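You operate a simulated robot arm through the tools that you are given. There is no shell and no other tool. Be economical: measure what you need, move in short steps, check, and stop when the job is done.

You are at the controls of a simulated two-armed robot. One attempt, no reset.

## Task
Clear the folding leaf, fold it down and roll the trolley to the yellow floor mark.
Fine: lift the grey bin to the trolley top in both hands while the brake is on, caster and pipe joint still in it; leaf down before it rolls; brake on at the mark.
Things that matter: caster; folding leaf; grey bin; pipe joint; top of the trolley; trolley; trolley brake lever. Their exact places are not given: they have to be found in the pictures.

Only the result counts: the job must be done as asked and must still hold three seconds after the hand-in. Knocking over, shifting, dropping, spilling or breaking anything else fails it. Flat cloth is picked up by pressing the open fingertips on it (5 to 10 N) and closing them slowly along it; thin cloth reads only 2 to 8 mm in the jaws.

## Robot
Two 7-joint arms with fingered hands on one trunk, on a base that drives. Base frame: it is fixed to the floor where the robot stands at the start and does not move with it; the origin is under the middle of the robot, x ahead of it, y to its left, z up; the surface under the hand at the start is at about z = 1.2. Units: m, rad, N and s.
The left shoulder is at the start at [0.06, 0.126, 1.38], the right one opposite. With the tool pointing down near the work surface each hand reaches from about 0.38 to 0.72 m from the robot's upright axis, wherever it stands, measured 20 degrees to its own side. Places, roughly: folding leaf [0.6, -0.1, 1]; top of the trolley [0.6, -0.9, 1.2]; trolley [0.7, -1.1, 0.6]; trolley brake lever [0.3, -0.3, 1]. Payload 2.5 kg a hand.
Tool frame (each hand has its own): the origin (TCP) lies between the finger pads and is the grasp point; the fingertips stand 0.03 m ahead of it; z points along the fingers, y is the line along which they close. The gripper opens to 0.104 m. The gripper's body begins 0.035 m behind the TCP. The gripper is a hand of 5 fingers: y runs from the thumb to the fingers, the wrist lies at [-0.015, -0.104, -0.178] in the tool frame.
Orientation is that of the tool frame in the base frame, as a unit quaternion [x, y, z, w]. With the fingers straight down and the wrist toward the robot, the tool's x, y and z point along [0, 1, 0], [1, 0, 0] and [0, 0, -1] of the base frame.

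## Interface
- The arms move only by the tool nudge_tool. It takes "left_moves", "right_moves" or both (then of equal length, played together; a hand with none holds still); each is a list of rows, each a list of 2 entries, a list of its own where there are three numbers: the shift along the tool's x, y, z in units of 400 mm (1.0 is 400 mm), then the turn, a rotation vector about the tool's x, y, z in units of 90 degrees (1.0 is 90 degrees). In form: [[[tx, ty, tz], [wx, wy, wz]], ...]. A call has 1 to 20 rows; each row is the pose to reach, as a shift and turn from the pose commanded when the call began, along the tool's axes at that moment. A call with a number of a shift or a turn outside -1 to 1 is refused whole. A row lasts 0.2 s, in which the tool goes at most 0.05 m and 0.15 rad; a call with a longer step from one row to the next is refused whole. A pose out of reach is approached as far as the arm can. The call stops where the force on the tool passes 50 N (or 10 N more than at its start, if that is more) or the arm is blocked; 0.2 s more then pass. In this call time passes only in rows, and 0.2 s behind the last. The reply holds the time, the measured pose of the TCP, the force on the tool along the base axes, the opening and the grip force, in the units named above and with some noise, with the torque about the TCP (base axes, N m) and any sound that the robot's microphone picked up, and new pictures: "show" is both (left out), scene, wrist or none (wrist: the cameras of the hands that moved).
- Cameras (640 x 400 px; columns grow to the right, rows downward): "scene" is now at [0.1004, -0.0552, 1.5801]; the picture's right is [-0.65, -0.76, 0.00], its down [-0.51, 0.44, -0.74] and it looks along [0.56, -0.49, -0.67] (base axes); focal length 214 px, centre (320, 200). "left" rides on the left gripper at [-0.08, -0.078, -0.141] in its tool frame; the picture's right is [-0.78, -0.30, 0.56], its down [0.53, -0.78, 0.33] and it looks along [0.33, 0.56, 0.76] (tool axes); focal length 247 px, centre (320, 200). "right" rides on the right gripper at [0.08, -0.078, -0.141] in its tool frame; the picture's right is [-0.78, 0.30, -0.56], its down [-0.54, -0.78, 0.33] and it looks along [-0.33, 0.56, 0.76] (tool axes); focal length 247 px, centre (320, 200).
- slide_trunk(by): slides the trunk up (or, below 0, down) by that many m; the arms and the scene camera ride with it, the base frame stays. It gives what a move gives, with no picture.
- drive_base(legs): drives the robot by 1 to 6 legs, each [ahead, left, turn to the left] in m, m and rad, along the robot's own axes; the way and the turn of a leg run together, so that a leg with both is an arc; at most 1.5 m and 3.142 rad a leg. The arms and the cameras ride along, it lands a little off, and it stops where it bumps. It gives what a move gives, and a new picture of the scene camera.
- curl_fingers(index, middle, ring, little, thumb_bend, thumb_turn, hand): sets how far each is bent, from 0 (flat) to 100 (curled in); at 30 the hand is open as for a grip, at 70 the pads meet at the TCP. One left out holds its place. A second passes; each finger stops where it meets its share of the squeeze, and holds until it gets a number again. It is the only way to open and close the hand. It gives what a move gives, with no picture; readings hold the bend of each and the force on index, middle, ring, little, thumb and palm. thumb_turn goes from beside the hand (0) to across from the fingers (100), as for a grip.
- pan_tilt(pan, tilt): turns the head with the scene camera to pan (to the left, within 1.501 rad either way) and tilt (down, from -0.506 to 1.204), counted from straight ahead of the robot. It gives what a move gives, and a new picture of the scene camera.
- locate(camera, pixels): for up to 12 pixels [column, row] of the newest picture of that camera ("zoom" is the newest enlarged one), the place [x, y, z] in the base frame of the surface seen there, good to about 0.002 m. The clock stands still meanwhile.
- close_up(camera, box): a new picture of the part [left, top, right, bottom] of that camera's present view, enlarged. The clock stands still meanwhile.
- finish_job(): hands the job in; it is judged then, once.

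Keep the steps short. Do not move on a guess: measure, check each grasp and each placing, and mend mistakes. In all there are 80 turns and 260 pictures (those below and enlarged ones count). Leave the grippers open and the arms clear of the work at the hand-in unless told otherwise, and finish with a single line.

The tools are called after "Request:" as a command line: name --argument value ..., lists and objects as JSON in quotes. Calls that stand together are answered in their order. nudge_tool: Moves the arms, as the interface text tells. Its arguments: {"type":"object","properties":{"left_moves":{"type":"array","items":{"type":"array"}},"right_moves":{"type":"array","items":{"type":"array"}},"show":{"type":"string","enum":["both","scene","wrist","none"]}},"required":[]} The other tools are called the same way: slide_trunk (by) slides the trunk up or down; curl_fingers (index, middle, ring, little, thumb_bend, thumb_turn, hand) moves the fingers one by one; drive_base (legs) drives the base; pan_tilt (pan, tilt) turns the head that bears the scene camera; locate (camera, pixels) gives the place of the surface under pixels of a picture; close_up (camera, box) takes an enlarged picture of a part of a camera's view; finish_job () hands the job in.

At the start:

```text
time: 0.0
left_tcp_pos: [0.4637, -0.0005, 1.3768]
left_orientation: [0.707, 0.707, 0.0, 0.0]
left_ft_force: [0.3, 0.0, 0.1]
left_moment: [-0.01, -0.01, -0.01]
left_opening: 0.1036
left_finger_force: 0.0
left_shape: jaw
left_bend: [30.0, 30.0, 30.0, 30.0, 30.0, 98.0]
left_finger forces: [0.0, 0.1, 0.1, 0.0, 0.0, 0.0]
right_tcp_pos: [0.2806, -0.4179, 1.409]
right_orientation: [0.707, 0.707, 0.001, 0.0]
right_ft_force: [0.3, -0.2, 0.1]
right_moment: [0.0, 0.01, 0.02]
right_opening: 0.1036
right_finger_force: 0.0
right_shape: jaw
right_bend: [30.0, 30.0, 30.0, 30.0, 30.0, 98.0]
right_finger forces: [0.0, 0.0, 0.0, 0.0, 0.1, 0.1]
trunk travel left (down, up): [-0.775, 0.165]
robot x, y, heading: [-0.0001, 0.0006, -0.003]
head pan, tilt: [-0.714, 0.733]
```

scene: 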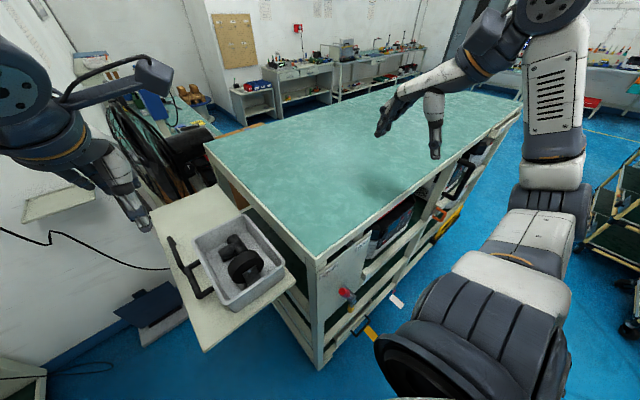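
right: 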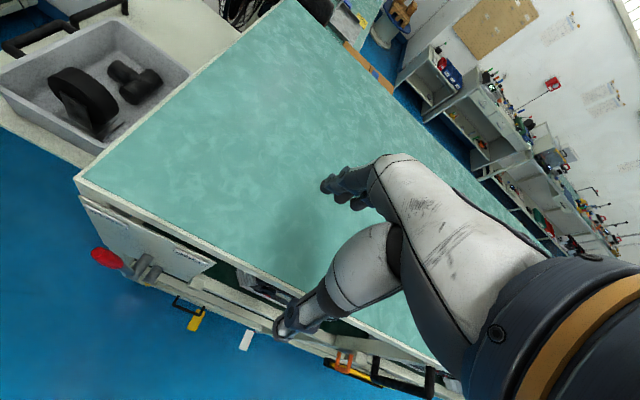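
left: 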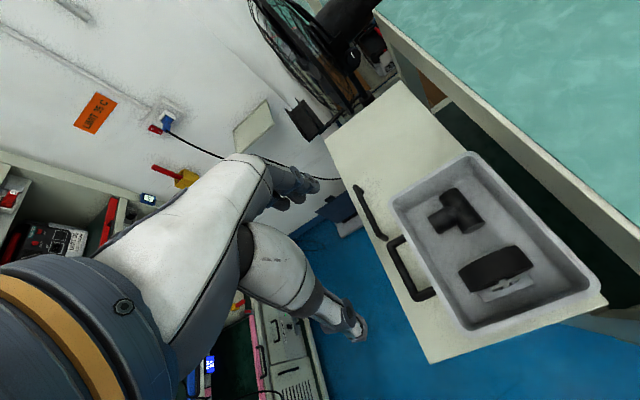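

I see the green-topped trolley, the leaf with the grey bin at lower left, and the red lever near (347,293). I'll measure them first.

Request:
locate --camera "scene" --pixels '[[208, 145], [318, 258], [520, 105], [150, 212], [205, 350], [293, 280], [194, 240], [243, 210], [283, 266], [228, 308], [347, 293], [180, 262]]'

Request:
close_up --camera "scene" --box '[130, 170, 410, 370]'

Request:
close_up --camera "left" --box '[320, 60, 640, 370]'

Request:
close_up --camera "right" --box '[60, 160, 300, 360]'

```text
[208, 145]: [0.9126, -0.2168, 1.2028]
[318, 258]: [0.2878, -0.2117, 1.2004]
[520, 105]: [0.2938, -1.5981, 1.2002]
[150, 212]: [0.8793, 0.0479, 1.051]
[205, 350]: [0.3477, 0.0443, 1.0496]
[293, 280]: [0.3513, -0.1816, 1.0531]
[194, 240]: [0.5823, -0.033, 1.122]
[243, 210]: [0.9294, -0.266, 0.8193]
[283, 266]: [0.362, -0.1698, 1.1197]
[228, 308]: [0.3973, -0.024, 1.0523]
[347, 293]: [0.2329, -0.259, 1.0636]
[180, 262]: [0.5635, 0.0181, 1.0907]
```

```text
2.00 times, centred on (270, 270) of scene
```

zoom: 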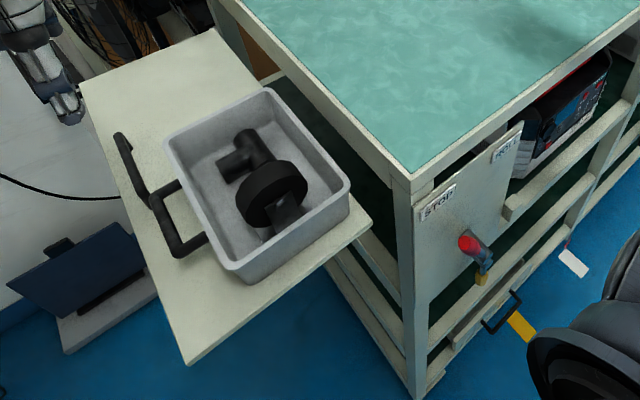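

```text
1.29 times, centred on (480, 215) of left
```

zoom: 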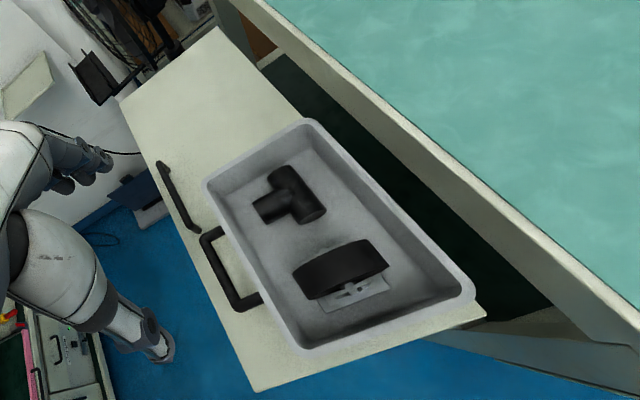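

```text
2.00 times, centred on (180, 260) of right
```

zoom: 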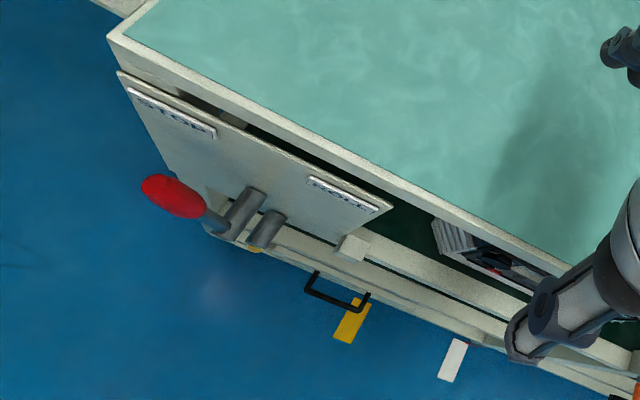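

Trolley top spans x 0.29–0.91, y −0.21…−1.6 at z 1.20, and the leaf is at z 1.05. Next I measure the handles and lever in detail and look for the yellow mark.

Request:
close_up --camera "scene" --box '[160, 200, 300, 320]'

Request:
close_up --camera "scene" --box '[320, 150, 520, 350]'

Request:
pan_tilt --pan -1.4 --tilt 0.6

Request:
pan_tilt --pan 0.3 --tilt 0.6

```text
3.33 times, centred on (230, 260) of scene
```

zoom: 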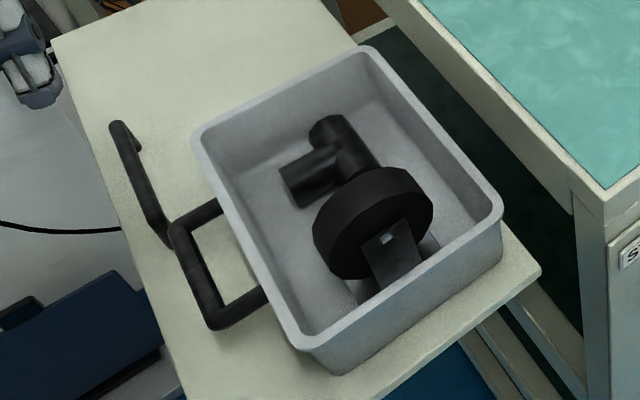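

```text
2.00 times, centred on (420, 250) of scene
```

zoom: 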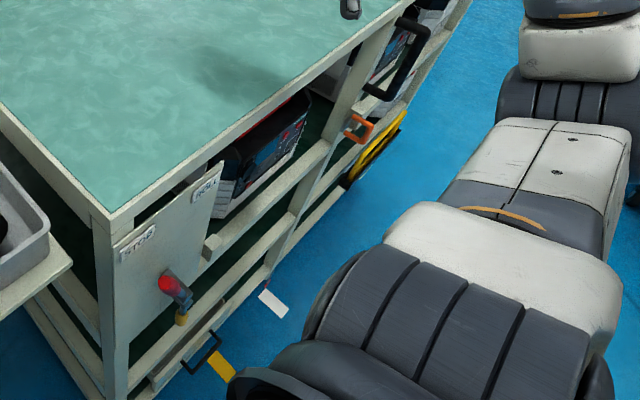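

```text
time: 1.1
left_tcp_pos: [0.4649, -0.0006, 1.3777]
left_orientation: [0.707, 0.707, 0.0, -0.001]
left_ft_force: [0.6, 0.0, 0.8]
left_moment: [0.01, 0.04, 0.01]
left_opening: 0.1035
left_finger_force: 0.0
left_shape: jaw
left_bend: [30.0, 30.0, 30.0, 30.0, 30.0, 98.0]
left_finger forces: [0.0, 0.0, 0.0, 0.0, 0.1, 0.0]
right_tcp_pos: [0.2786, -0.4187, 1.4086]
right_orientation: [0.707, 0.707, 0.0, -0.001]
right_ft_force: [0.3, -0.2, -0.1]
right_moment: [0.0, -0.01, -0.01]
right_opening: 0.1036
right_finger_force: 0.0
right_shape: jaw
right_bend: [30.0, 30.0, 30.0, 30.0, 30.0, 98.0]
right_finger forces: [0.0, 0.0, 0.0, 0.0, 0.0, 0.0]
trunk travel left (down, up): [-0.775, 0.165]
robot x, y, heading: [-0.0005, 0.0028, 0.002]
head pan, tilt: [-1.4, 0.6]
```

scene: 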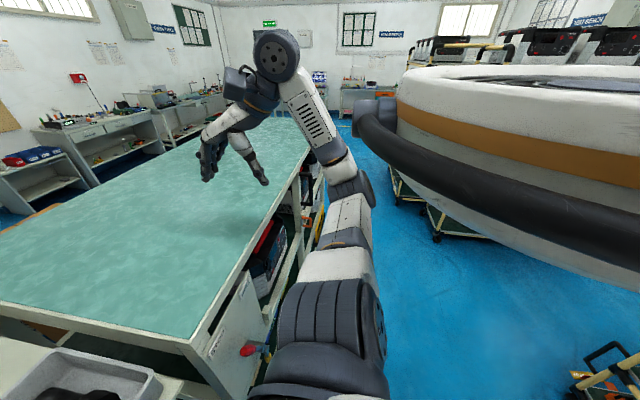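

```text
time: 2.8
left_tcp_pos: [0.4637, -0.0012, 1.3775]
left_orientation: [0.707, 0.708, 0.0, -0.001]
left_ft_force: [0.4, -0.4, -0.1]
left_moment: [0.02, 0.01, 0.01]
left_opening: 0.1037
left_finger_force: 0.0
left_shape: jaw
left_bend: [30.0, 30.0, 30.0, 30.0, 30.0, 98.0]
left_finger forces: [0.0, 0.0, 0.0, 0.0, 0.1, 0.0]
right_tcp_pos: [0.2793, -0.4174, 1.4086]
right_orientation: [0.707, 0.707, 0.0, 0.0]
right_ft_force: [-0.4, 0.0, 0.1]
right_moment: [0.0, -0.04, -0.01]
right_opening: 0.1037
right_finger_force: 0.0
right_shape: jaw
right_bend: [30.0, 30.0, 30.0, 30.0, 30.0, 98.0]
right_finger forces: [0.0, 0.0, 0.0, 0.0, 0.0, 0.0]
trunk travel left (down, up): [-0.775, 0.165]
robot x, y, heading: [-0.0006, -0.0011, -0.001]
head pan, tilt: [0.3, 0.6]
```

scene: 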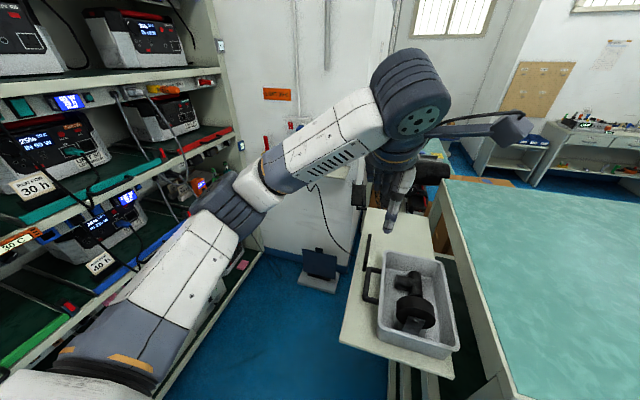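

Back to the initial head direction to locate the handles, lever, and floor marks.

Request:
pan_tilt --pan -1.2 --tilt 1.1

Request:
close_up --camera "scene" --box '[150, 60, 450, 300]'

```text
time: 4.4
left_tcp_pos: [0.4628, -0.0007, 1.3765]
left_orientation: [0.707, 0.707, 0.0, 0.0]
left_ft_force: [0.2, -0.1, 0.8]
left_moment: [0.0, 0.03, 0.01]
left_opening: 0.1035
left_finger_force: 0.0
left_shape: jaw
left_bend: [30.0, 30.0, 30.0, 30.0, 30.0, 98.0]
left_finger forces: [0.1, 0.0, 0.0, 0.1, 0.0, 0.0]
right_tcp_pos: [0.279, -0.4189, 1.4082]
right_orientation: [0.707, 0.707, 0.0, 0.001]
right_ft_force: [0.8, 0.1, -0.2]
right_moment: [0.01, -0.01, -0.01]
right_opening: 0.1038
right_finger_force: 0.0
right_shape: jaw
right_bend: [30.0, 30.0, 30.0, 30.0, 30.0, 98.0]
right_finger forces: [0.1, 0.1, 0.1, 0.0, 0.0, 0.0]
trunk travel left (down, up): [-0.775, 0.165]
robot x, y, heading: [0.0005, -0.0045, 0.001]
head pan, tilt: [-1.201, 1.1]
```

scene: 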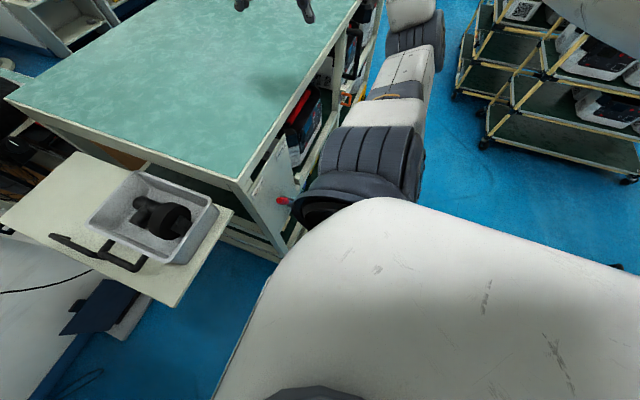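

```text
1.67 times, centred on (300, 180) of scene
```

zoom: 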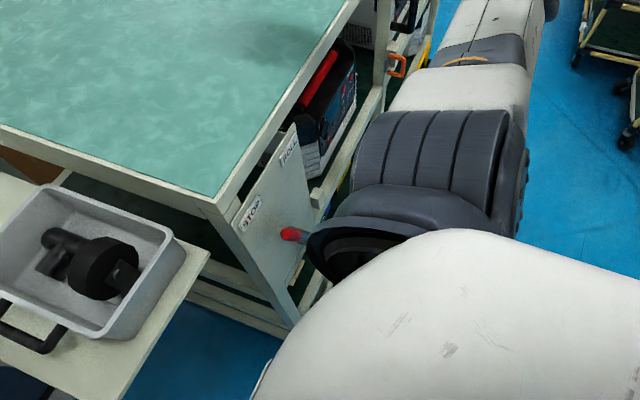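

Request:
pan_tilt --pan -0.75 --tilt 0.95

Request:
close_up --camera "scene" --box '[140, 120, 460, 320]'

```text
time: 5.3
left_tcp_pos: [0.4655, -0.0018, 1.3772]
left_orientation: [0.707, 0.707, 0.0, 0.0]
left_ft_force: [-0.3, 0.0, -0.9]
left_moment: [0.0, 0.01, 0.02]
left_opening: 0.1034
left_finger_force: 0.0
left_shape: jaw
left_bend: [30.0, 30.0, 30.0, 30.0, 30.0, 98.0]
left_finger forces: [0.0, 0.0, 0.0, 0.1, 0.1, 0.1]
right_tcp_pos: [0.2795, -0.4187, 1.4076]
right_orientation: [0.707, 0.708, 0.0, 0.001]
right_ft_force: [0.6, 0.1, 0.1]
right_moment: [0.02, 0.02, 0.01]
right_opening: 0.1038
right_finger_force: 0.0
right_shape: jaw
right_bend: [30.0, 30.0, 30.0, 30.0, 30.0, 98.0]
right_finger forces: [0.1, 0.0, 0.0, 0.0, 0.0, 0.1]
trunk travel left (down, up): [-0.775, 0.165]
robot x, y, heading: [0.0018, -0.0012, 0.001]
head pan, tilt: [-0.75, 0.949]
```

scene: 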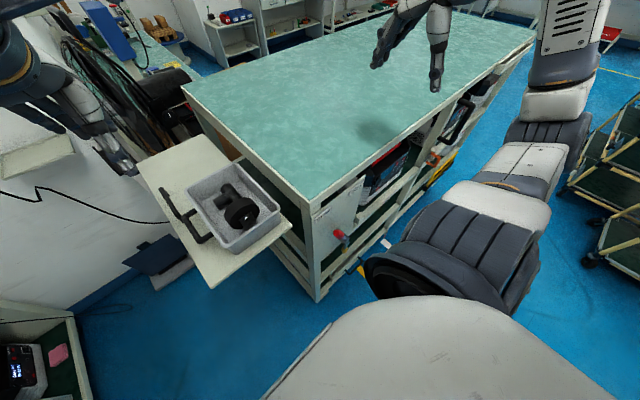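

```text
2.00 times, centred on (300, 220) of scene
```

zoom: 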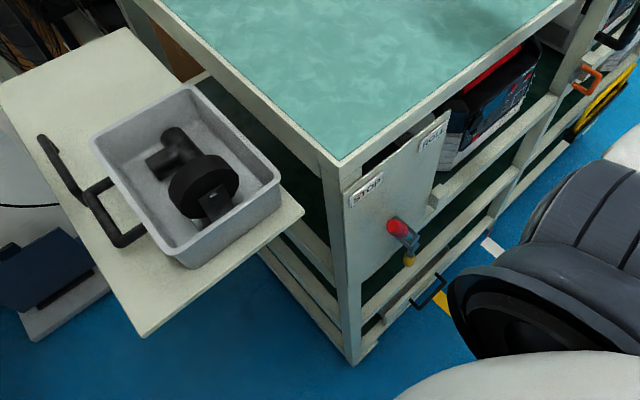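

Request:
locate --camera "zoom" --pixels '[[44, 142], [66, 175], [88, 205], [90, 192], [118, 242], [112, 182], [92, 145], [190, 88], [278, 180], [190, 255], [280, 200], [190, 268]]'

Request:
locate --camera "zoom" --pixels '[[397, 228], [410, 242], [410, 258], [445, 300], [428, 288], [492, 246], [590, 78], [620, 40], [365, 188], [430, 140], [600, 95], [440, 190]]'

Request:
locate --camera "zoom" --pixels '[[175, 180], [165, 165], [190, 150], [205, 205], [220, 210], [145, 335], [302, 210], [122, 30], [2, 85], [130, 310]]'

```text
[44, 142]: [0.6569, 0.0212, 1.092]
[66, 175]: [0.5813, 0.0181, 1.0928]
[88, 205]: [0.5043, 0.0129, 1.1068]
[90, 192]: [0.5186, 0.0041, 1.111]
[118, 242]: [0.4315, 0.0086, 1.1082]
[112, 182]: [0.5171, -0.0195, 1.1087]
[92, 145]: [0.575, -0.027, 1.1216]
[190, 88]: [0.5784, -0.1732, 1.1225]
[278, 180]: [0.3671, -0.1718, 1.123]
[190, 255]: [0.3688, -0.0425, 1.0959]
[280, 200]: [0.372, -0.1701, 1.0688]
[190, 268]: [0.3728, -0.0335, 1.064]
```

```text
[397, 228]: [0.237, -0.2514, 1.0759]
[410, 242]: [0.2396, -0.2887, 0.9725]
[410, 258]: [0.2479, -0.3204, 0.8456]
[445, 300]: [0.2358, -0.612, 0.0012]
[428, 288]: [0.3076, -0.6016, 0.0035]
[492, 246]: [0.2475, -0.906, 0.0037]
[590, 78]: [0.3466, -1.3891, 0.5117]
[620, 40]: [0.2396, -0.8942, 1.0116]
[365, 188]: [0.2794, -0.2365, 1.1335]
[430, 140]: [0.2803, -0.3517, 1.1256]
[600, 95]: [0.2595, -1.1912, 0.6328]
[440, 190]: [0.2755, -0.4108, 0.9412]
```

```text
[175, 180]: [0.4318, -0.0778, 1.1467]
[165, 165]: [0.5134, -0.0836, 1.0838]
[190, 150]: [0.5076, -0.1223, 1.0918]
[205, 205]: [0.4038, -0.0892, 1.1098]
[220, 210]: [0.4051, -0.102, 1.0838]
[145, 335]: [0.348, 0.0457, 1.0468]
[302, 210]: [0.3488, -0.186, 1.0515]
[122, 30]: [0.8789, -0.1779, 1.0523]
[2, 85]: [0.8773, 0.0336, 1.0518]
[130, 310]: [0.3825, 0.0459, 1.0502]
```

Now the right wrist view: the lever, small U, yellow patch, white patch.

Request:
close_up --camera "right" --box '[80, 200, 280, 360]'

Request:
locate --camera "right" --pixels '[[107, 257], [134, 270], [150, 268], [140, 262], [174, 300], [190, 312], [201, 310], [193, 328], [202, 308], [245, 345], [252, 332], [80, 180]]'

```text
2.50 times, centred on (180, 280) of right
```

zoom: 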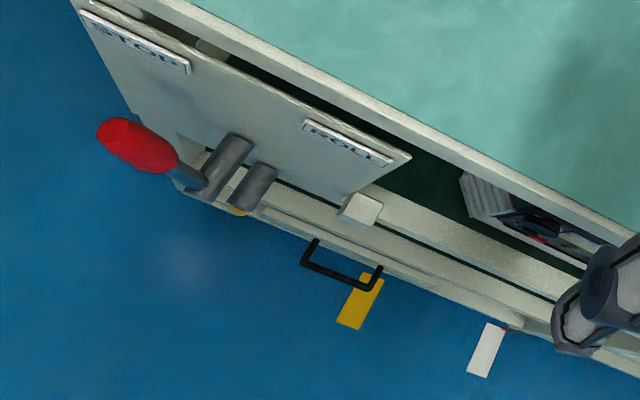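

```text
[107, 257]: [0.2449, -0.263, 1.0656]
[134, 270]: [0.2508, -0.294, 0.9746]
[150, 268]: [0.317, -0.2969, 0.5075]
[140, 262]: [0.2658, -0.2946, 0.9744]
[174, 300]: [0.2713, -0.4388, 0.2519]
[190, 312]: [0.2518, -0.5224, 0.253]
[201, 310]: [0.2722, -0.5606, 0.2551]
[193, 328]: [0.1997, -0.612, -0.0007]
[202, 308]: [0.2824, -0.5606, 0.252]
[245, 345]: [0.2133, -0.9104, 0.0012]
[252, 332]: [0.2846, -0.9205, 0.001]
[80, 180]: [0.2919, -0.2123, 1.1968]
```

Request:
close_up --camera "right" --box '[210, 300, 270, 350]'

Request:
locate --camera "scene" --pixels '[[150, 255], [165, 283], [125, 265], [200, 340], [188, 245], [100, 240], [40, 160], [75, 310], [40, 330], [110, 165], [180, 110], [235, 290]]'

Request:
pan_tilt --pan -0.2 --tilt 1.0

```text
8.00 times, centred on (240, 325) of right
```

zoom: 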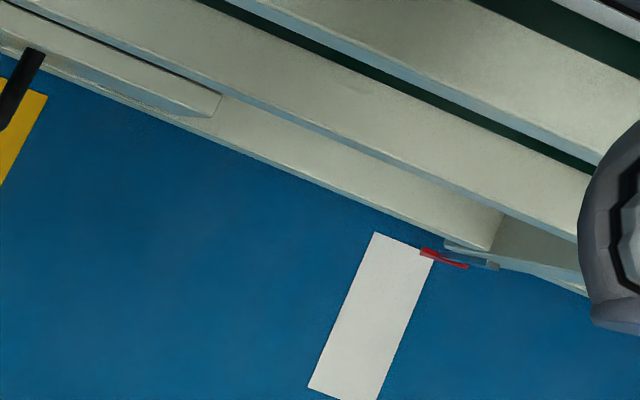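

```text
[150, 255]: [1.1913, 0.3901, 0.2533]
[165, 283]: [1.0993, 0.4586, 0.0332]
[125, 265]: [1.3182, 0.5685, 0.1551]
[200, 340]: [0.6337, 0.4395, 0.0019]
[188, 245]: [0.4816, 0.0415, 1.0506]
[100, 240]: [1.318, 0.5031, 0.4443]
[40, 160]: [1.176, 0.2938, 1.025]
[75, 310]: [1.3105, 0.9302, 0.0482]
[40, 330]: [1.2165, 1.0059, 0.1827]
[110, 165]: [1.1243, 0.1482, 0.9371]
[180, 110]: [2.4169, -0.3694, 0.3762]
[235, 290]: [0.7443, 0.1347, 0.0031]
```

```text
time: 6.3
left_tcp_pos: [0.4637, -0.001, 1.3764]
left_orientation: [0.707, 0.707, 0.001, 0.0]
left_ft_force: [-0.1, -0.8, 0.2]
left_moment: [-0.01, -0.04, 0.01]
left_opening: 0.1036
left_finger_force: 0.1
left_shape: jaw
left_bend: [30.0, 30.0, 30.0, 30.0, 30.0, 98.0]
left_finger forces: [0.1, 0.1, 0.0, 0.0, 0.0, 0.0]
right_tcp_pos: [0.2796, -0.4172, 1.4092]
right_orientation: [0.707, 0.708, 0.0, 0.0]
right_ft_force: [0.0, -0.4, 0.6]
right_moment: [0.0, 0.01, 0.0]
right_opening: 0.1038
right_finger_force: 0.0
right_shape: jaw
right_bend: [30.0, 30.0, 30.0, 30.0, 30.0, 98.0]
right_finger forces: [0.0, 0.0, 0.2, 0.0, 0.1, 0.0]
trunk travel left (down, up): [-0.775, 0.165]
robot x, y, heading: [0.0013, -0.0001, -0.002]
head pan, tilt: [-0.201, 1.0]
```

scene: 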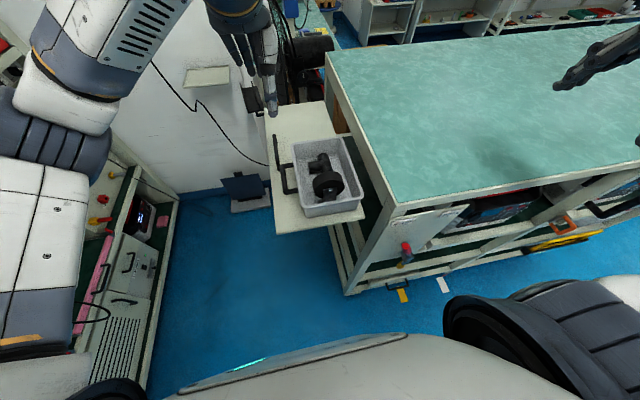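

The trolley carries a red pointer now at the white mark, so the yellow mark (y≈−0.61) means roughly +0.3 m along y. I'm checking the free floor beside the leaf, since I'd like to face the trolley's end for the bin lift.

Request:
locate --camera "scene" --pixels '[[178, 200], [150, 330], [140, 395], [182, 195], [130, 165], [240, 212], [120, 300], [100, 220], [280, 225], [155, 260]]'

Request:
pan_tilt --pan 1.2 --tilt 0.9

Request:
pan_tilt --pan -1.5 --tilt 1.2

```text
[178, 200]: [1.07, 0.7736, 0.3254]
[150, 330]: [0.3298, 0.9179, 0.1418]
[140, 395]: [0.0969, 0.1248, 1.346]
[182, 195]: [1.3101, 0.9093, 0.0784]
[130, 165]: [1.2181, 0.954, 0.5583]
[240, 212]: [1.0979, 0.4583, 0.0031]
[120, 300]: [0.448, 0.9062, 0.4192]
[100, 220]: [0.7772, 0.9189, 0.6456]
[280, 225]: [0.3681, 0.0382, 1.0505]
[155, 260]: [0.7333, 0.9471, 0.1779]
```

```text
time: 7.8
left_tcp_pos: [0.4634, -0.0016, 1.3768]
left_orientation: [0.708, 0.707, 0.0, 0.0]
left_ft_force: [-0.6, 0.9, 0.1]
left_moment: [-0.03, 0.0, -0.01]
left_opening: 0.1038
left_finger_force: 0.0
left_shape: jaw
left_bend: [30.0, 30.0, 30.0, 30.0, 30.0, 98.0]
left_finger forces: [0.0, 0.0, 0.0, 0.0, 0.1, 0.0]
right_tcp_pos: [0.2791, -0.4187, 1.4086]
right_orientation: [0.707, 0.707, 0.0, 0.001]
right_ft_force: [0.0, -1.5, -0.5]
right_moment: [-0.01, 0.01, 0.01]
right_opening: 0.1039
right_finger_force: 0.1
right_shape: jaw
right_bend: [30.0, 30.0, 30.0, 30.0, 30.0, 98.0]
right_finger forces: [0.0, 0.0, 0.0, 0.0, 0.1, 0.1]
trunk travel left (down, up): [-0.775, 0.165]
robot x, y, heading: [0.002, 0.0012, 0.001]
head pan, tilt: [1.201, 0.901]
```

scene: 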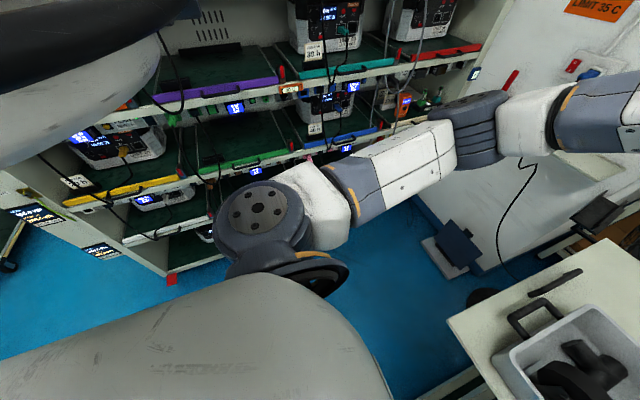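

```text
time: 10.2
left_tcp_pos: [0.4645, -0.0006, 1.3785]
left_orientation: [0.707, 0.707, 0.0, 0.0]
left_ft_force: [0.2, 0.4, -0.2]
left_moment: [-0.02, -0.02, 0.02]
left_opening: 0.1035
left_finger_force: 0.1
left_shape: jaw
left_bend: [30.0, 30.0, 30.0, 30.0, 30.0, 98.0]
left_finger forces: [0.0, 0.0, 0.0, 0.1, 0.0, 0.0]
right_tcp_pos: [0.279, -0.4194, 1.4083]
right_orientation: [0.707, 0.707, 0.0, 0.0]
right_ft_force: [-0.5, 0.5, -0.1]
right_moment: [0.01, 0.01, -0.03]
right_opening: 0.1036
right_finger_force: 0.1
right_shape: jaw
right_bend: [30.0, 30.0, 30.0, 30.0, 30.0, 98.0]
right_finger forces: [0.0, 0.0, 0.0, 0.0, 0.0, 0.1]
trunk travel left (down, up): [-0.775, 0.165]
robot x, y, heading: [0.0034, 0.0029, -0.004]
head pan, tilt: [-1.499, 1.201]
```

scene: 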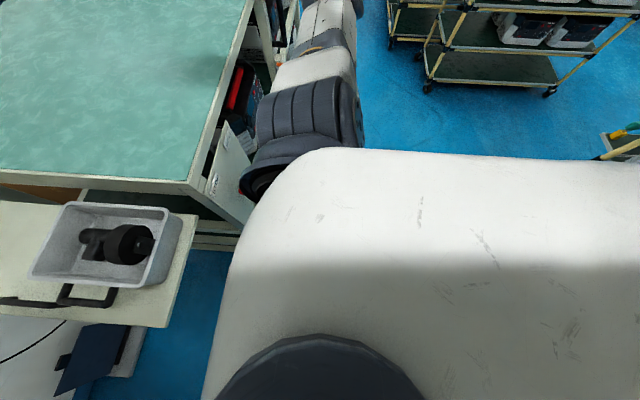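

Request:
locate --camera "scene" --pixels '[[232, 260], [215, 350], [300, 160], [260, 200], [420, 250], [320, 380], [600, 200], [630, 150], [248, 215]]'

Request:
pan_tilt --pan -0.5 --tilt 1.2

```text
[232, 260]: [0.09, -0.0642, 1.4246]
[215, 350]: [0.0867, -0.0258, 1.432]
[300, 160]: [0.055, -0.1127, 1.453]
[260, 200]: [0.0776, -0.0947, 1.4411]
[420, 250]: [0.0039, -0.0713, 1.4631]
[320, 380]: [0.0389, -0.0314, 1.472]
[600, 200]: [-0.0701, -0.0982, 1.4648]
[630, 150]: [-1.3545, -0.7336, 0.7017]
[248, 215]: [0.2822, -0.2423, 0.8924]
```

```text
time: 11.5
left_tcp_pos: [0.4641, -0.0021, 1.3774]
left_orientation: [0.707, 0.707, 0.0, -0.001]
left_ft_force: [0.6, 0.2, 0.2]
left_moment: [0.0, 0.0, -0.02]
left_opening: 0.1036
left_finger_force: 0.0
left_shape: jaw
left_bend: [30.0, 30.0, 30.0, 30.0, 30.0, 98.0]
left_finger forces: [0.0, 0.0, 0.1, 0.1, 0.1, 0.1]
right_tcp_pos: [0.2801, -0.4187, 1.4094]
right_orientation: [0.707, 0.707, 0.0, 0.0]
right_ft_force: [-1.7, -0.1, 0.4]
right_moment: [-0.01, 0.03, 0.01]
right_opening: 0.1034
right_finger_force: 0.1
right_shape: jaw
right_bend: [30.0, 30.0, 30.0, 30.0, 30.0, 98.0]
right_finger forces: [0.0, 0.1, 0.1, 0.0, 0.0, 0.1]
trunk travel left (down, up): [-0.775, 0.165]
robot x, y, heading: [0.0008, -0.0013, -0.002]
head pan, tilt: [-0.499, 1.201]
```

scene: 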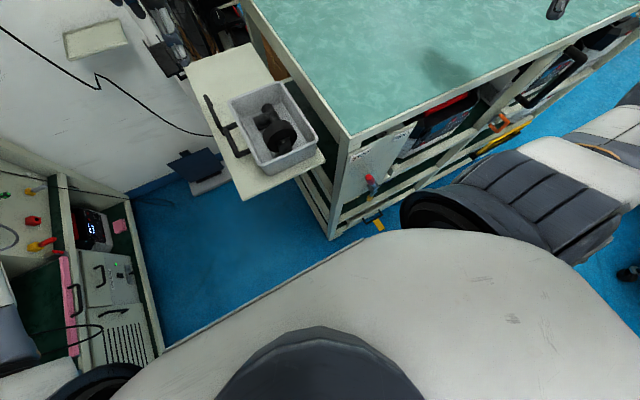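

Request:
locate --camera "scene" --pixels '[[250, 294], [300, 265], [200, 328], [356, 240], [250, 300], [200, 333], [245, 285]]'

```text
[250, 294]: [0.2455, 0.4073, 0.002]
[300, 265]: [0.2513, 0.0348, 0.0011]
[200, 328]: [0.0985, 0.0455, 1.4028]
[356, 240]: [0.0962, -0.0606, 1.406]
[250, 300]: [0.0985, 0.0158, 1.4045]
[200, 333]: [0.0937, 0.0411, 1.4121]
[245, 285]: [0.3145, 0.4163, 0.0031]
```

The space between leaf and rack is about 0.85 m. I'll back off, turn to face −y, then strafe beside the leaf, watching the picture at each step.

Request:
drive_base --legs '[[-0.45, 0.0, 0], [0, 0, -1.571]]'

Request:
pan_tilt --pan 1.3 --tilt 0.7

```text
time: 18.0
left_tcp_pos: [-0.4489, -0.464, 1.3764]
left_orientation: [1.0, 0.002, 0.0, 0.0]
left_ft_force: [-0.7, -0.5, 0.4]
left_moment: [0.0, -0.01, 0.01]
left_opening: 0.1036
left_finger_force: 0.0
left_shape: jaw
left_bend: [30.0, 30.0, 30.0, 30.0, 30.0, 98.0]
left_finger forces: [0.0, 0.0, 0.0, 0.1, 0.1, 0.0]
right_tcp_pos: [-0.8658, -0.28, 1.4088]
right_orientation: [1.0, 0.002, 0.0, 0.0]
right_ft_force: [0.2, -0.3, 0.5]
right_moment: [0.03, 0.01, 0.0]
right_opening: 0.1036
right_finger_force: 0.1
right_shape: jaw
right_bend: [30.0, 30.0, 30.0, 30.0, 30.0, 98.0]
right_finger forces: [0.0, 0.0, 0.0, 0.0, 0.1, 0.0]
trunk travel left (down, up): [-0.775, 0.165]
robot x, y, heading: [-0.4465, 0.0006, -1.572]
head pan, tilt: [-0.499, 1.201]
```

scene: 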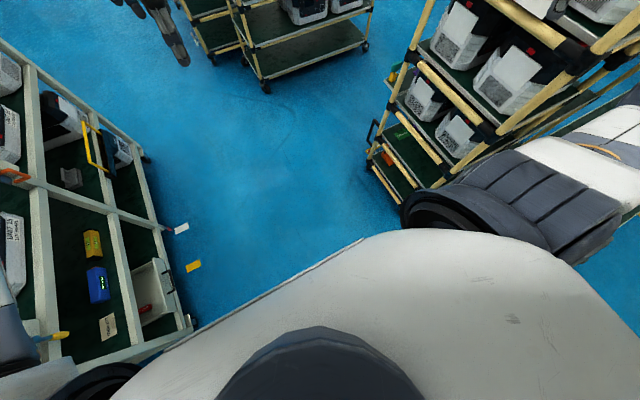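

```text
time: 19.8
left_tcp_pos: [-0.4485, -0.4636, 1.3777]
left_orientation: [1.0, 0.001, 0.0, 0.0]
left_ft_force: [-0.1, 0.5, -0.4]
left_moment: [-0.01, -0.03, 0.04]
left_opening: 0.1035
left_finger_force: 0.1
left_shape: jaw
left_bend: [30.0, 30.0, 30.0, 30.0, 30.0, 98.0]
left_finger forces: [0.0, 0.1, 0.0, 0.0, 0.0, 0.0]
right_tcp_pos: [-0.8669, -0.2794, 1.4091]
right_orientation: [1.0, 0.002, 0.001, 0.0]
right_ft_force: [-0.2, -0.5, 0.0]
right_moment: [0.01, 0.01, 0.02]
right_opening: 0.1036
right_finger_force: 0.1
right_shape: jaw
right_bend: [30.0, 30.0, 30.0, 30.0, 30.0, 98.0]
right_finger forces: [0.0, 0.0, 0.0, 0.1, 0.0, 0.1]
trunk travel left (down, up): [-0.775, 0.165]
robot x, y, heading: [-0.4485, -0.0015, -1.564]
head pan, tilt: [1.3, 0.7]
```

scene: 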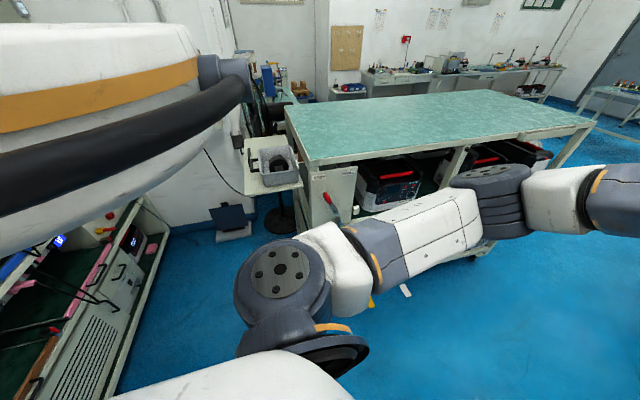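

Good side view of the trolley; zooming in on lever, pointer, and push handle.

Request:
close_up --camera "scene" --box '[230, 130, 430, 300]'

Request:
close_up --camera "scene" --box '[290, 150, 370, 230]'

Request:
pan_tilt --pan 0.7 --tilt 0.7

```text
2.35 times, centred on (330, 215) of scene
```

zoom: 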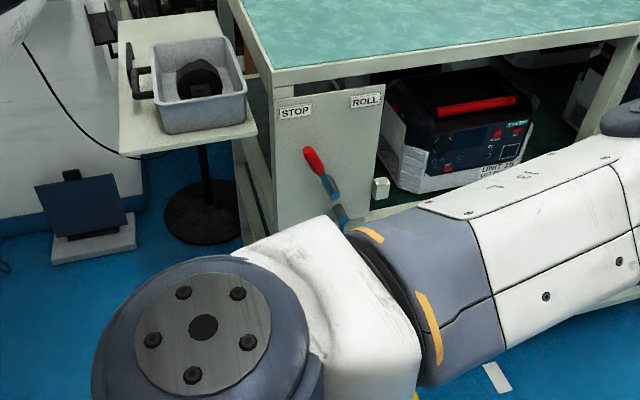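

```text
5.00 times, centred on (330, 190) of scene
```

zoom: 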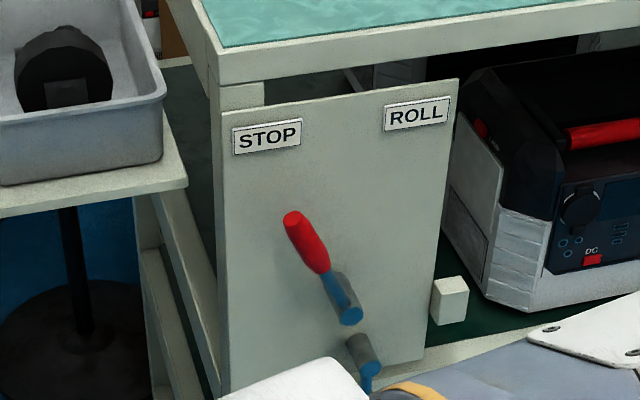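

```text
time: 20.8
left_tcp_pos: [-0.4487, -0.4631, 1.3782]
left_orientation: [1.0, 0.001, 0.0, 0.0]
left_ft_force: [-0.1, -0.1, 0.0]
left_moment: [0.0, 0.02, 0.04]
left_opening: 0.1034
left_finger_force: 0.1
left_shape: jaw
left_bend: [30.0, 30.0, 30.0, 30.0, 30.0, 98.0]
left_finger forces: [0.0, 0.0, 0.0, 0.1, 0.0, 0.0]
right_tcp_pos: [-0.8658, -0.2811, 1.409]
right_orientation: [1.0, 0.002, 0.001, 0.0]
right_ft_force: [0.9, 0.0, -0.4]
right_moment: [-0.01, -0.02, -0.03]
right_opening: 0.1038
right_finger_force: 0.0
right_shape: jaw
right_bend: [30.0, 30.0, 30.0, 30.0, 30.0, 98.0]
right_finger forces: [0.0, 0.1, 0.1, 0.0, 0.0, 0.0]
trunk travel left (down, up): [-0.775, 0.165]
robot x, y, heading: [-0.4458, -0.0009, -1.567]
head pan, tilt: [0.7, 0.7]
```

scene: 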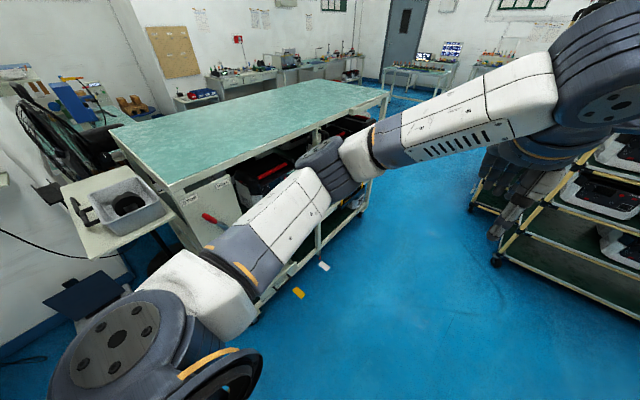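

A dark post with a round base stands under or behind the leaf. I need to know what it is.

Request:
close_up --camera "scene" --box '[30, 160, 230, 320]'

Request:
locate --camera "zoom" --pixels '[[420, 225], [410, 265], [440, 200], [430, 250], [380, 255], [405, 240], [440, 270], [412, 190]]'

```text
2.50 times, centred on (130, 240) of scene
```

zoom: 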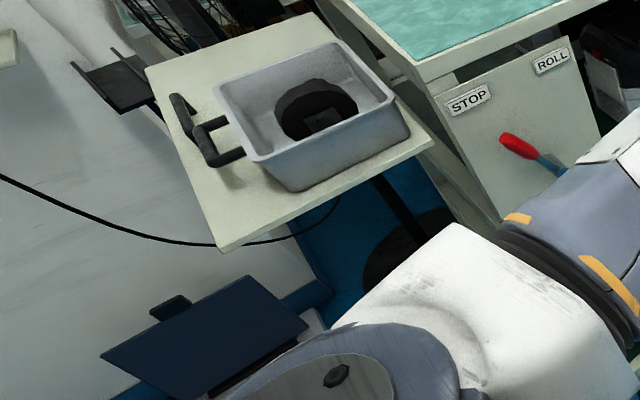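

```text
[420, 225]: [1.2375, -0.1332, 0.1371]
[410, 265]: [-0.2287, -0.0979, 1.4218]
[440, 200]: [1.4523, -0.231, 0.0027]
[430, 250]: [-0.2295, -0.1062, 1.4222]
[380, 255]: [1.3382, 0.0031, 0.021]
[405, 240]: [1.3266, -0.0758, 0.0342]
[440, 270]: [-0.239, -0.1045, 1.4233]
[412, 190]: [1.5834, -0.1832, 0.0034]
```

The post belongs to a fan at x≈1.24, clear of the trolley. I'll drive back 0.42 then left 0.92 to face the leaf.

Request:
drive_base --legs '[[-0.42, 0, 0], [0, 0.6, 0]]'

Request:
pan_tilt --pan 0.5 --tilt 0.9

```text
time: 26.4
left_tcp_pos: [0.1493, -0.0358, 1.377]
left_orientation: [1.0, 0.002, 0.001, 0.0]
left_ft_force: [0.4, 1.0, -0.1]
left_moment: [-0.05, 0.0, -0.02]
left_opening: 0.1036
left_finger_force: 0.0
left_shape: jaw
left_bend: [30.0, 30.0, 30.0, 30.0, 30.0, 98.0]
left_finger forces: [0.1, 0.0, 0.1, 0.1, 0.0, 0.0]
right_tcp_pos: [-0.2677, 0.1473, 1.4089]
right_orientation: [1.0, 0.003, 0.0, 0.0]
right_ft_force: [0.1, -0.4, 0.1]
right_moment: [-0.03, 0.01, 0.01]
right_opening: 0.1039
right_finger_force: 0.1
right_shape: jaw
right_bend: [30.0, 30.0, 30.0, 30.0, 30.0, 98.0]
right_finger forces: [0.0, 0.0, 0.1, 0.0, 0.0, 0.0]
trunk travel left (down, up): [-0.775, 0.165]
robot x, y, heading: [0.1495, 0.4304, -1.563]
head pan, tilt: [0.7, 0.7]
```

scene: 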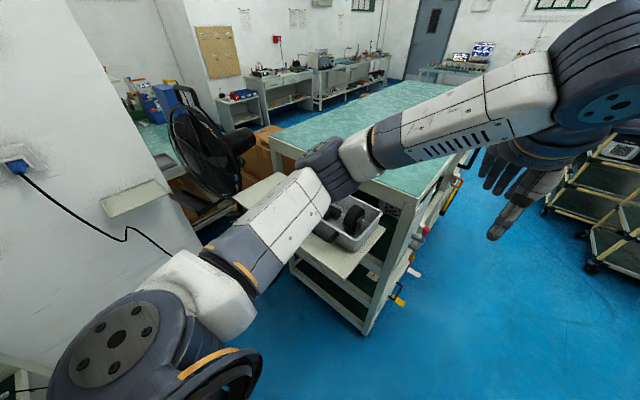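

```text
time: 27.1
left_tcp_pos: [0.1496, -0.0361, 1.3775]
left_orientation: [1.0, 0.002, 0.0, 0.0]
left_ft_force: [0.7, 0.5, -0.7]
left_moment: [-0.02, -0.01, -0.01]
left_opening: 0.1036
left_finger_force: 0.0
left_shape: jaw
left_bend: [30.0, 30.0, 30.0, 30.0, 30.0, 98.0]
left_finger forces: [0.0, 0.0, 0.0, 0.0, 0.1, 0.0]
right_tcp_pos: [-0.2667, 0.1475, 1.4072]
right_orientation: [1.0, 0.003, 0.0, 0.0]
right_ft_force: [-1.0, -0.5, 0.1]
right_moment: [0.03, 0.03, -0.04]
right_opening: 0.1038
right_finger_force: 0.0
right_shape: jaw
right_bend: [30.0, 30.0, 30.0, 30.0, 30.0, 98.0]
right_finger forces: [0.0, 0.1, 0.0, 0.0, 0.1, 0.1]
trunk travel left (down, up): [-0.775, 0.165]
robot x, y, heading: [0.1544, 0.4293, -1.562]
head pan, tilt: [0.499, 0.901]
```

scene: 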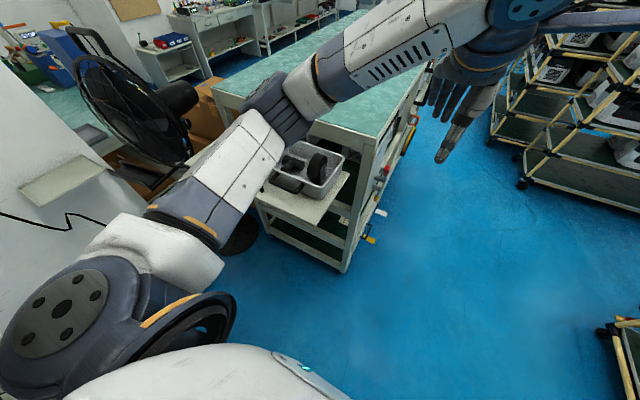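

Request:
locate --camera "scene" --pixels '[[285, 105], [250, 100], [265, 150], [160, 110], [75, 60], [120, 160], [300, 140]]'

```text
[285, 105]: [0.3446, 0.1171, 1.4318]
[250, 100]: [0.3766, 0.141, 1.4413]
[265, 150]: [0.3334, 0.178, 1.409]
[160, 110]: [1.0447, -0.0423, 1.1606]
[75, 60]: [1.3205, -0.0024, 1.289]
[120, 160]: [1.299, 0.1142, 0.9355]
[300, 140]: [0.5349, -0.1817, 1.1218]
```

Elbow is at z≈1.43, clear of everything. Strafe left the remaining 0.32.

Request:
drive_base --legs '[[0, 0.32, -0.008]]'

Request:
pan_tilt --pan 0.0 --tilt 0.9

```text
time: 29.2
left_tcp_pos: [0.463, -0.0361, 1.3774]
left_orientation: [1.0, -0.004, 0.0, 0.0]
left_ft_force: [0.6, -2.1, 0.1]
left_moment: [0.03, 0.02, 0.03]
left_opening: 0.1036
left_finger_force: 0.1
left_shape: jaw
left_bend: [30.0, 30.0, 30.0, 30.0, 30.0, 98.0]
left_finger forces: [0.0, 0.0, 0.1, 0.0, 0.0, 0.1]
right_tcp_pos: [0.0479, 0.1516, 1.4092]
right_orientation: [1.0, -0.003, 0.0, 0.0]
right_ft_force: [0.2, 0.5, 0.4]
right_moment: [0.01, 0.02, 0.0]
right_opening: 0.1037
right_finger_force: 0.1
right_shape: jaw
right_bend: [30.0, 30.0, 30.0, 30.0, 30.0, 98.0]
right_finger forces: [0.0, 0.0, 0.0, 0.1, 0.0, 0.1]
trunk travel left (down, up): [-0.775, 0.165]
robot x, y, heading: [0.4686, 0.427, -1.575]
head pan, tilt: [0.499, 0.901]
```

scene: 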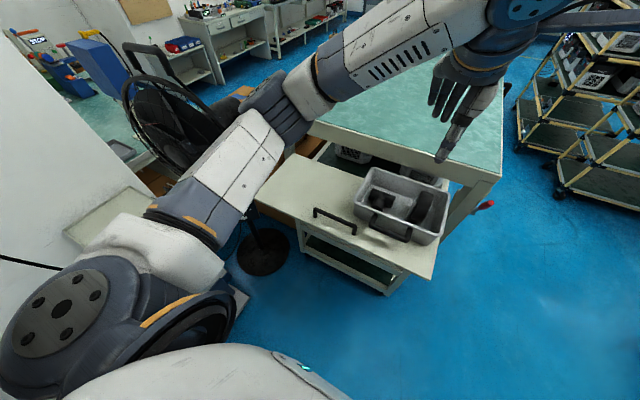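

```text
time: 30.2
left_tcp_pos: [0.4638, -0.0366, 1.3765]
left_orientation: [1.0, -0.003, 0.0, 0.0]
left_ft_force: [0.7, 0.1, 0.6]
left_moment: [0.0, -0.01, -0.02]
left_opening: 0.1037
left_finger_force: 0.0
left_shape: jaw
left_bend: [30.0, 30.0, 30.0, 30.0, 30.0, 98.0]
left_finger forces: [0.1, 0.1, 0.1, 0.0, 0.0, 0.0]
right_tcp_pos: [0.0479, 0.1505, 1.4091]
right_orientation: [1.0, -0.003, 0.001, 0.001]
right_ft_force: [-0.5, -0.6, -0.5]
right_moment: [-0.03, -0.01, -0.02]
right_opening: 0.1038
right_finger_force: 0.0
right_shape: jaw
right_bend: [30.0, 30.0, 30.0, 30.0, 30.0, 98.0]
right_finger forces: [0.1, 0.1, 0.0, 0.0, 0.0, 0.1]
trunk travel left (down, up): [-0.775, 0.165]
robot x, y, heading: [0.4684, 0.4302, -1.579]
head pan, tilt: [0.0, 0.901]
```

scene: 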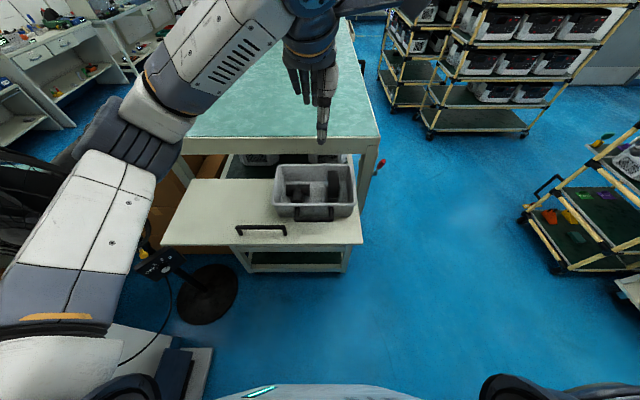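

Facing the leaf now. Close-up of the bin to plan the two end-wall grips.

Request:
close_up --camera "scene" --box '[230, 140, 380, 260]'

Request:
locate --camera "zoom" --pixels '[[197, 170], [205, 165], [500, 160], [508, 110], [180, 200], [522, 198], [235, 112], [420, 120], [440, 170], [445, 210], [260, 200], [270, 165]]'

Request:
close_up --camera "left" --box '[0, 0, 640, 400]'

```text
3.33 times, centred on (305, 200) of scene
```

zoom: 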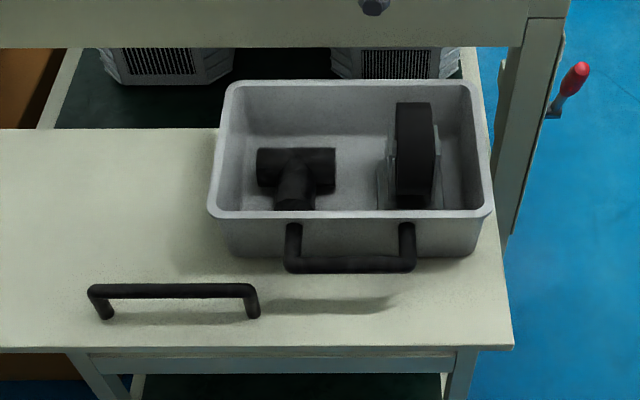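

```text
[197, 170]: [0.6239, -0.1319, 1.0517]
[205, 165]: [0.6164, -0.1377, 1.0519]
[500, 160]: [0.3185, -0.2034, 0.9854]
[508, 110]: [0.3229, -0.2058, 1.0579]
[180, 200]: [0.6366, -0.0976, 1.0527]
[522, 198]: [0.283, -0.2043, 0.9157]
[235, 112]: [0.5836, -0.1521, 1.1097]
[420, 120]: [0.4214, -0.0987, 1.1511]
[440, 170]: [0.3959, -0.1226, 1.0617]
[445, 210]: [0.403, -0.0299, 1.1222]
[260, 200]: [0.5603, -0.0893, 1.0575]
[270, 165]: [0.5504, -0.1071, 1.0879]
```

```text
1.00 times, centred on (320, 200) of left (not enlarged: the box is as wide or as high as the picture)
```

zoom: 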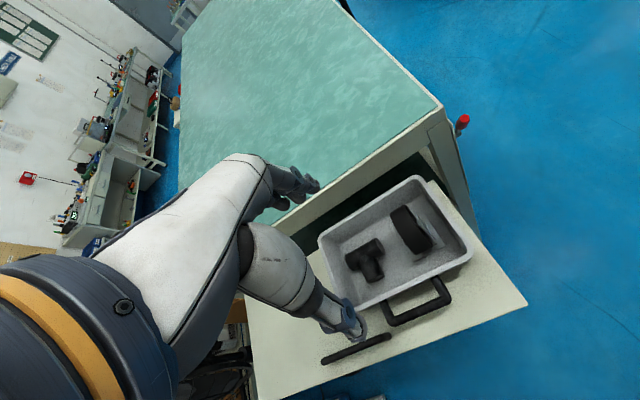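

Bring both hands over the bin ends with tool y pointing inward (left turns +90° about its z, right −90°), hovering at z≈1.28.

Request:
nudge_tool --left_moves '[[[0.028, 0.013, 0.02], [0, 0, 0.083]], [[0.057, 0.026, 0.04], [0, 0, 0.167]], [[0.085, 0.04, 0.06], [0, 0, 0.25]], [[0.113, 0.053, 0.08], [0, 0, 0.333]], [[0.142, 0.066, 0.1], [0, 0, 0.417]], [[0.17, 0.079, 0.12], [0, 0, 0.5]], [[0.198, 0.093, 0.14], [0, 0, 0.583]], [[0.227, 0.106, 0.16], [0, 0, 0.667]], [[0.255, 0.119, 0.18], [0, 0, 0.75]], [[0.283, 0.132, 0.2], [0, 0, 0.833]], [[0.312, 0.146, 0.22], [0, 0, 0.917]], [[0.34, 0.159, 0.24], [0, 0, 1.0]]]' --right_moves '[[[0.063, 0.052, 0.0], [0, 0, -0.083]], [[0.126, 0.104, 0.0], [0, 0, -0.167]], [[0.189, 0.156, 0.0], [0, 0, -0.25]], [[0.252, 0.209, 0.03], [0, 0, -0.333]], [[0.315, 0.261, 0.06], [0, 0, -0.417]], [[0.378, 0.313, 0.1], [0, 0, -0.5]], [[0.44, 0.365, 0.14], [0, 0, -0.583]], [[0.503, 0.417, 0.18], [0, 0, -0.667]], [[0.566, 0.469, 0.22], [0, 0, -0.75]], [[0.629, 0.522, 0.26], [0, 0, -0.833]], [[0.692, 0.574, 0.29], [0, 0, -0.917]], [[0.755, 0.626, 0.32], [0, 0, -1.0]]]'

```text
time: 32.8
left_tcp_pos: [0.5985, -0.0998, 1.28]
left_orientation: [-0.705, 0.709, 0.0, 0.0]
left_ft_force: [-0.2, -0.1, 0.0]
left_moment: [-0.01, 0.04, 0.0]
left_opening: 0.1035
left_finger_force: 0.1
left_shape: jaw
left_bend: [30.0, 30.0, 30.0, 30.0, 30.0, 98.0]
left_finger forces: [0.0, 0.0, 0.0, 0.0, 0.1, 0.1]
right_tcp_pos: [0.341, -0.0805, 1.2807]
right_orientation: [0.709, 0.706, -0.001, 0.001]
right_ft_force: [-0.1, 0.4, -0.1]
right_moment: [0.01, -0.01, -0.01]
right_opening: 0.1038
right_finger_force: 0.0
right_shape: jaw
right_bend: [30.0, 30.0, 30.0, 30.0, 30.0, 98.0]
right_finger forces: [0.0, 0.1, 0.1, 0.0, 0.1, 0.0]
right hand out of reach, approached as far as the arm can: row 12
trunk travel left (down, up): [-0.775, 0.165]
robot x, y, heading: [0.4683, 0.4249, -1.576]
head pan, tilt: [0.0, 0.901]
```

scene: 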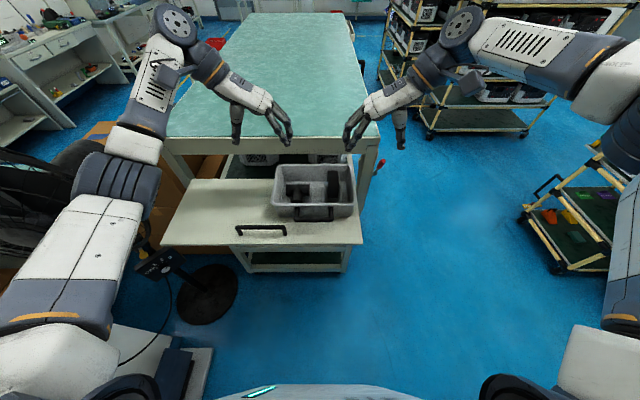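
right: 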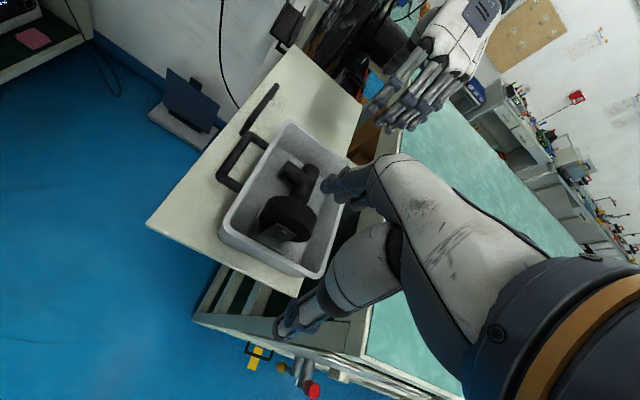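
left: 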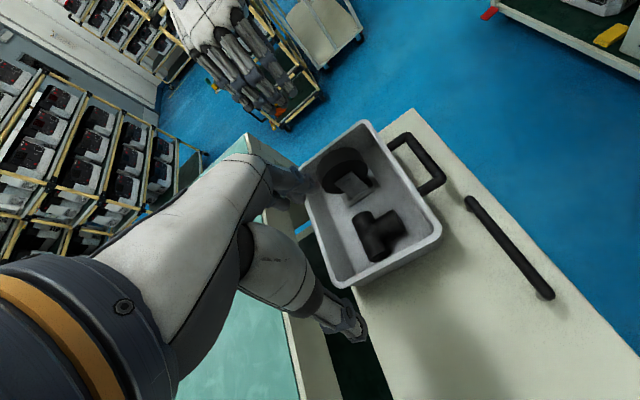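

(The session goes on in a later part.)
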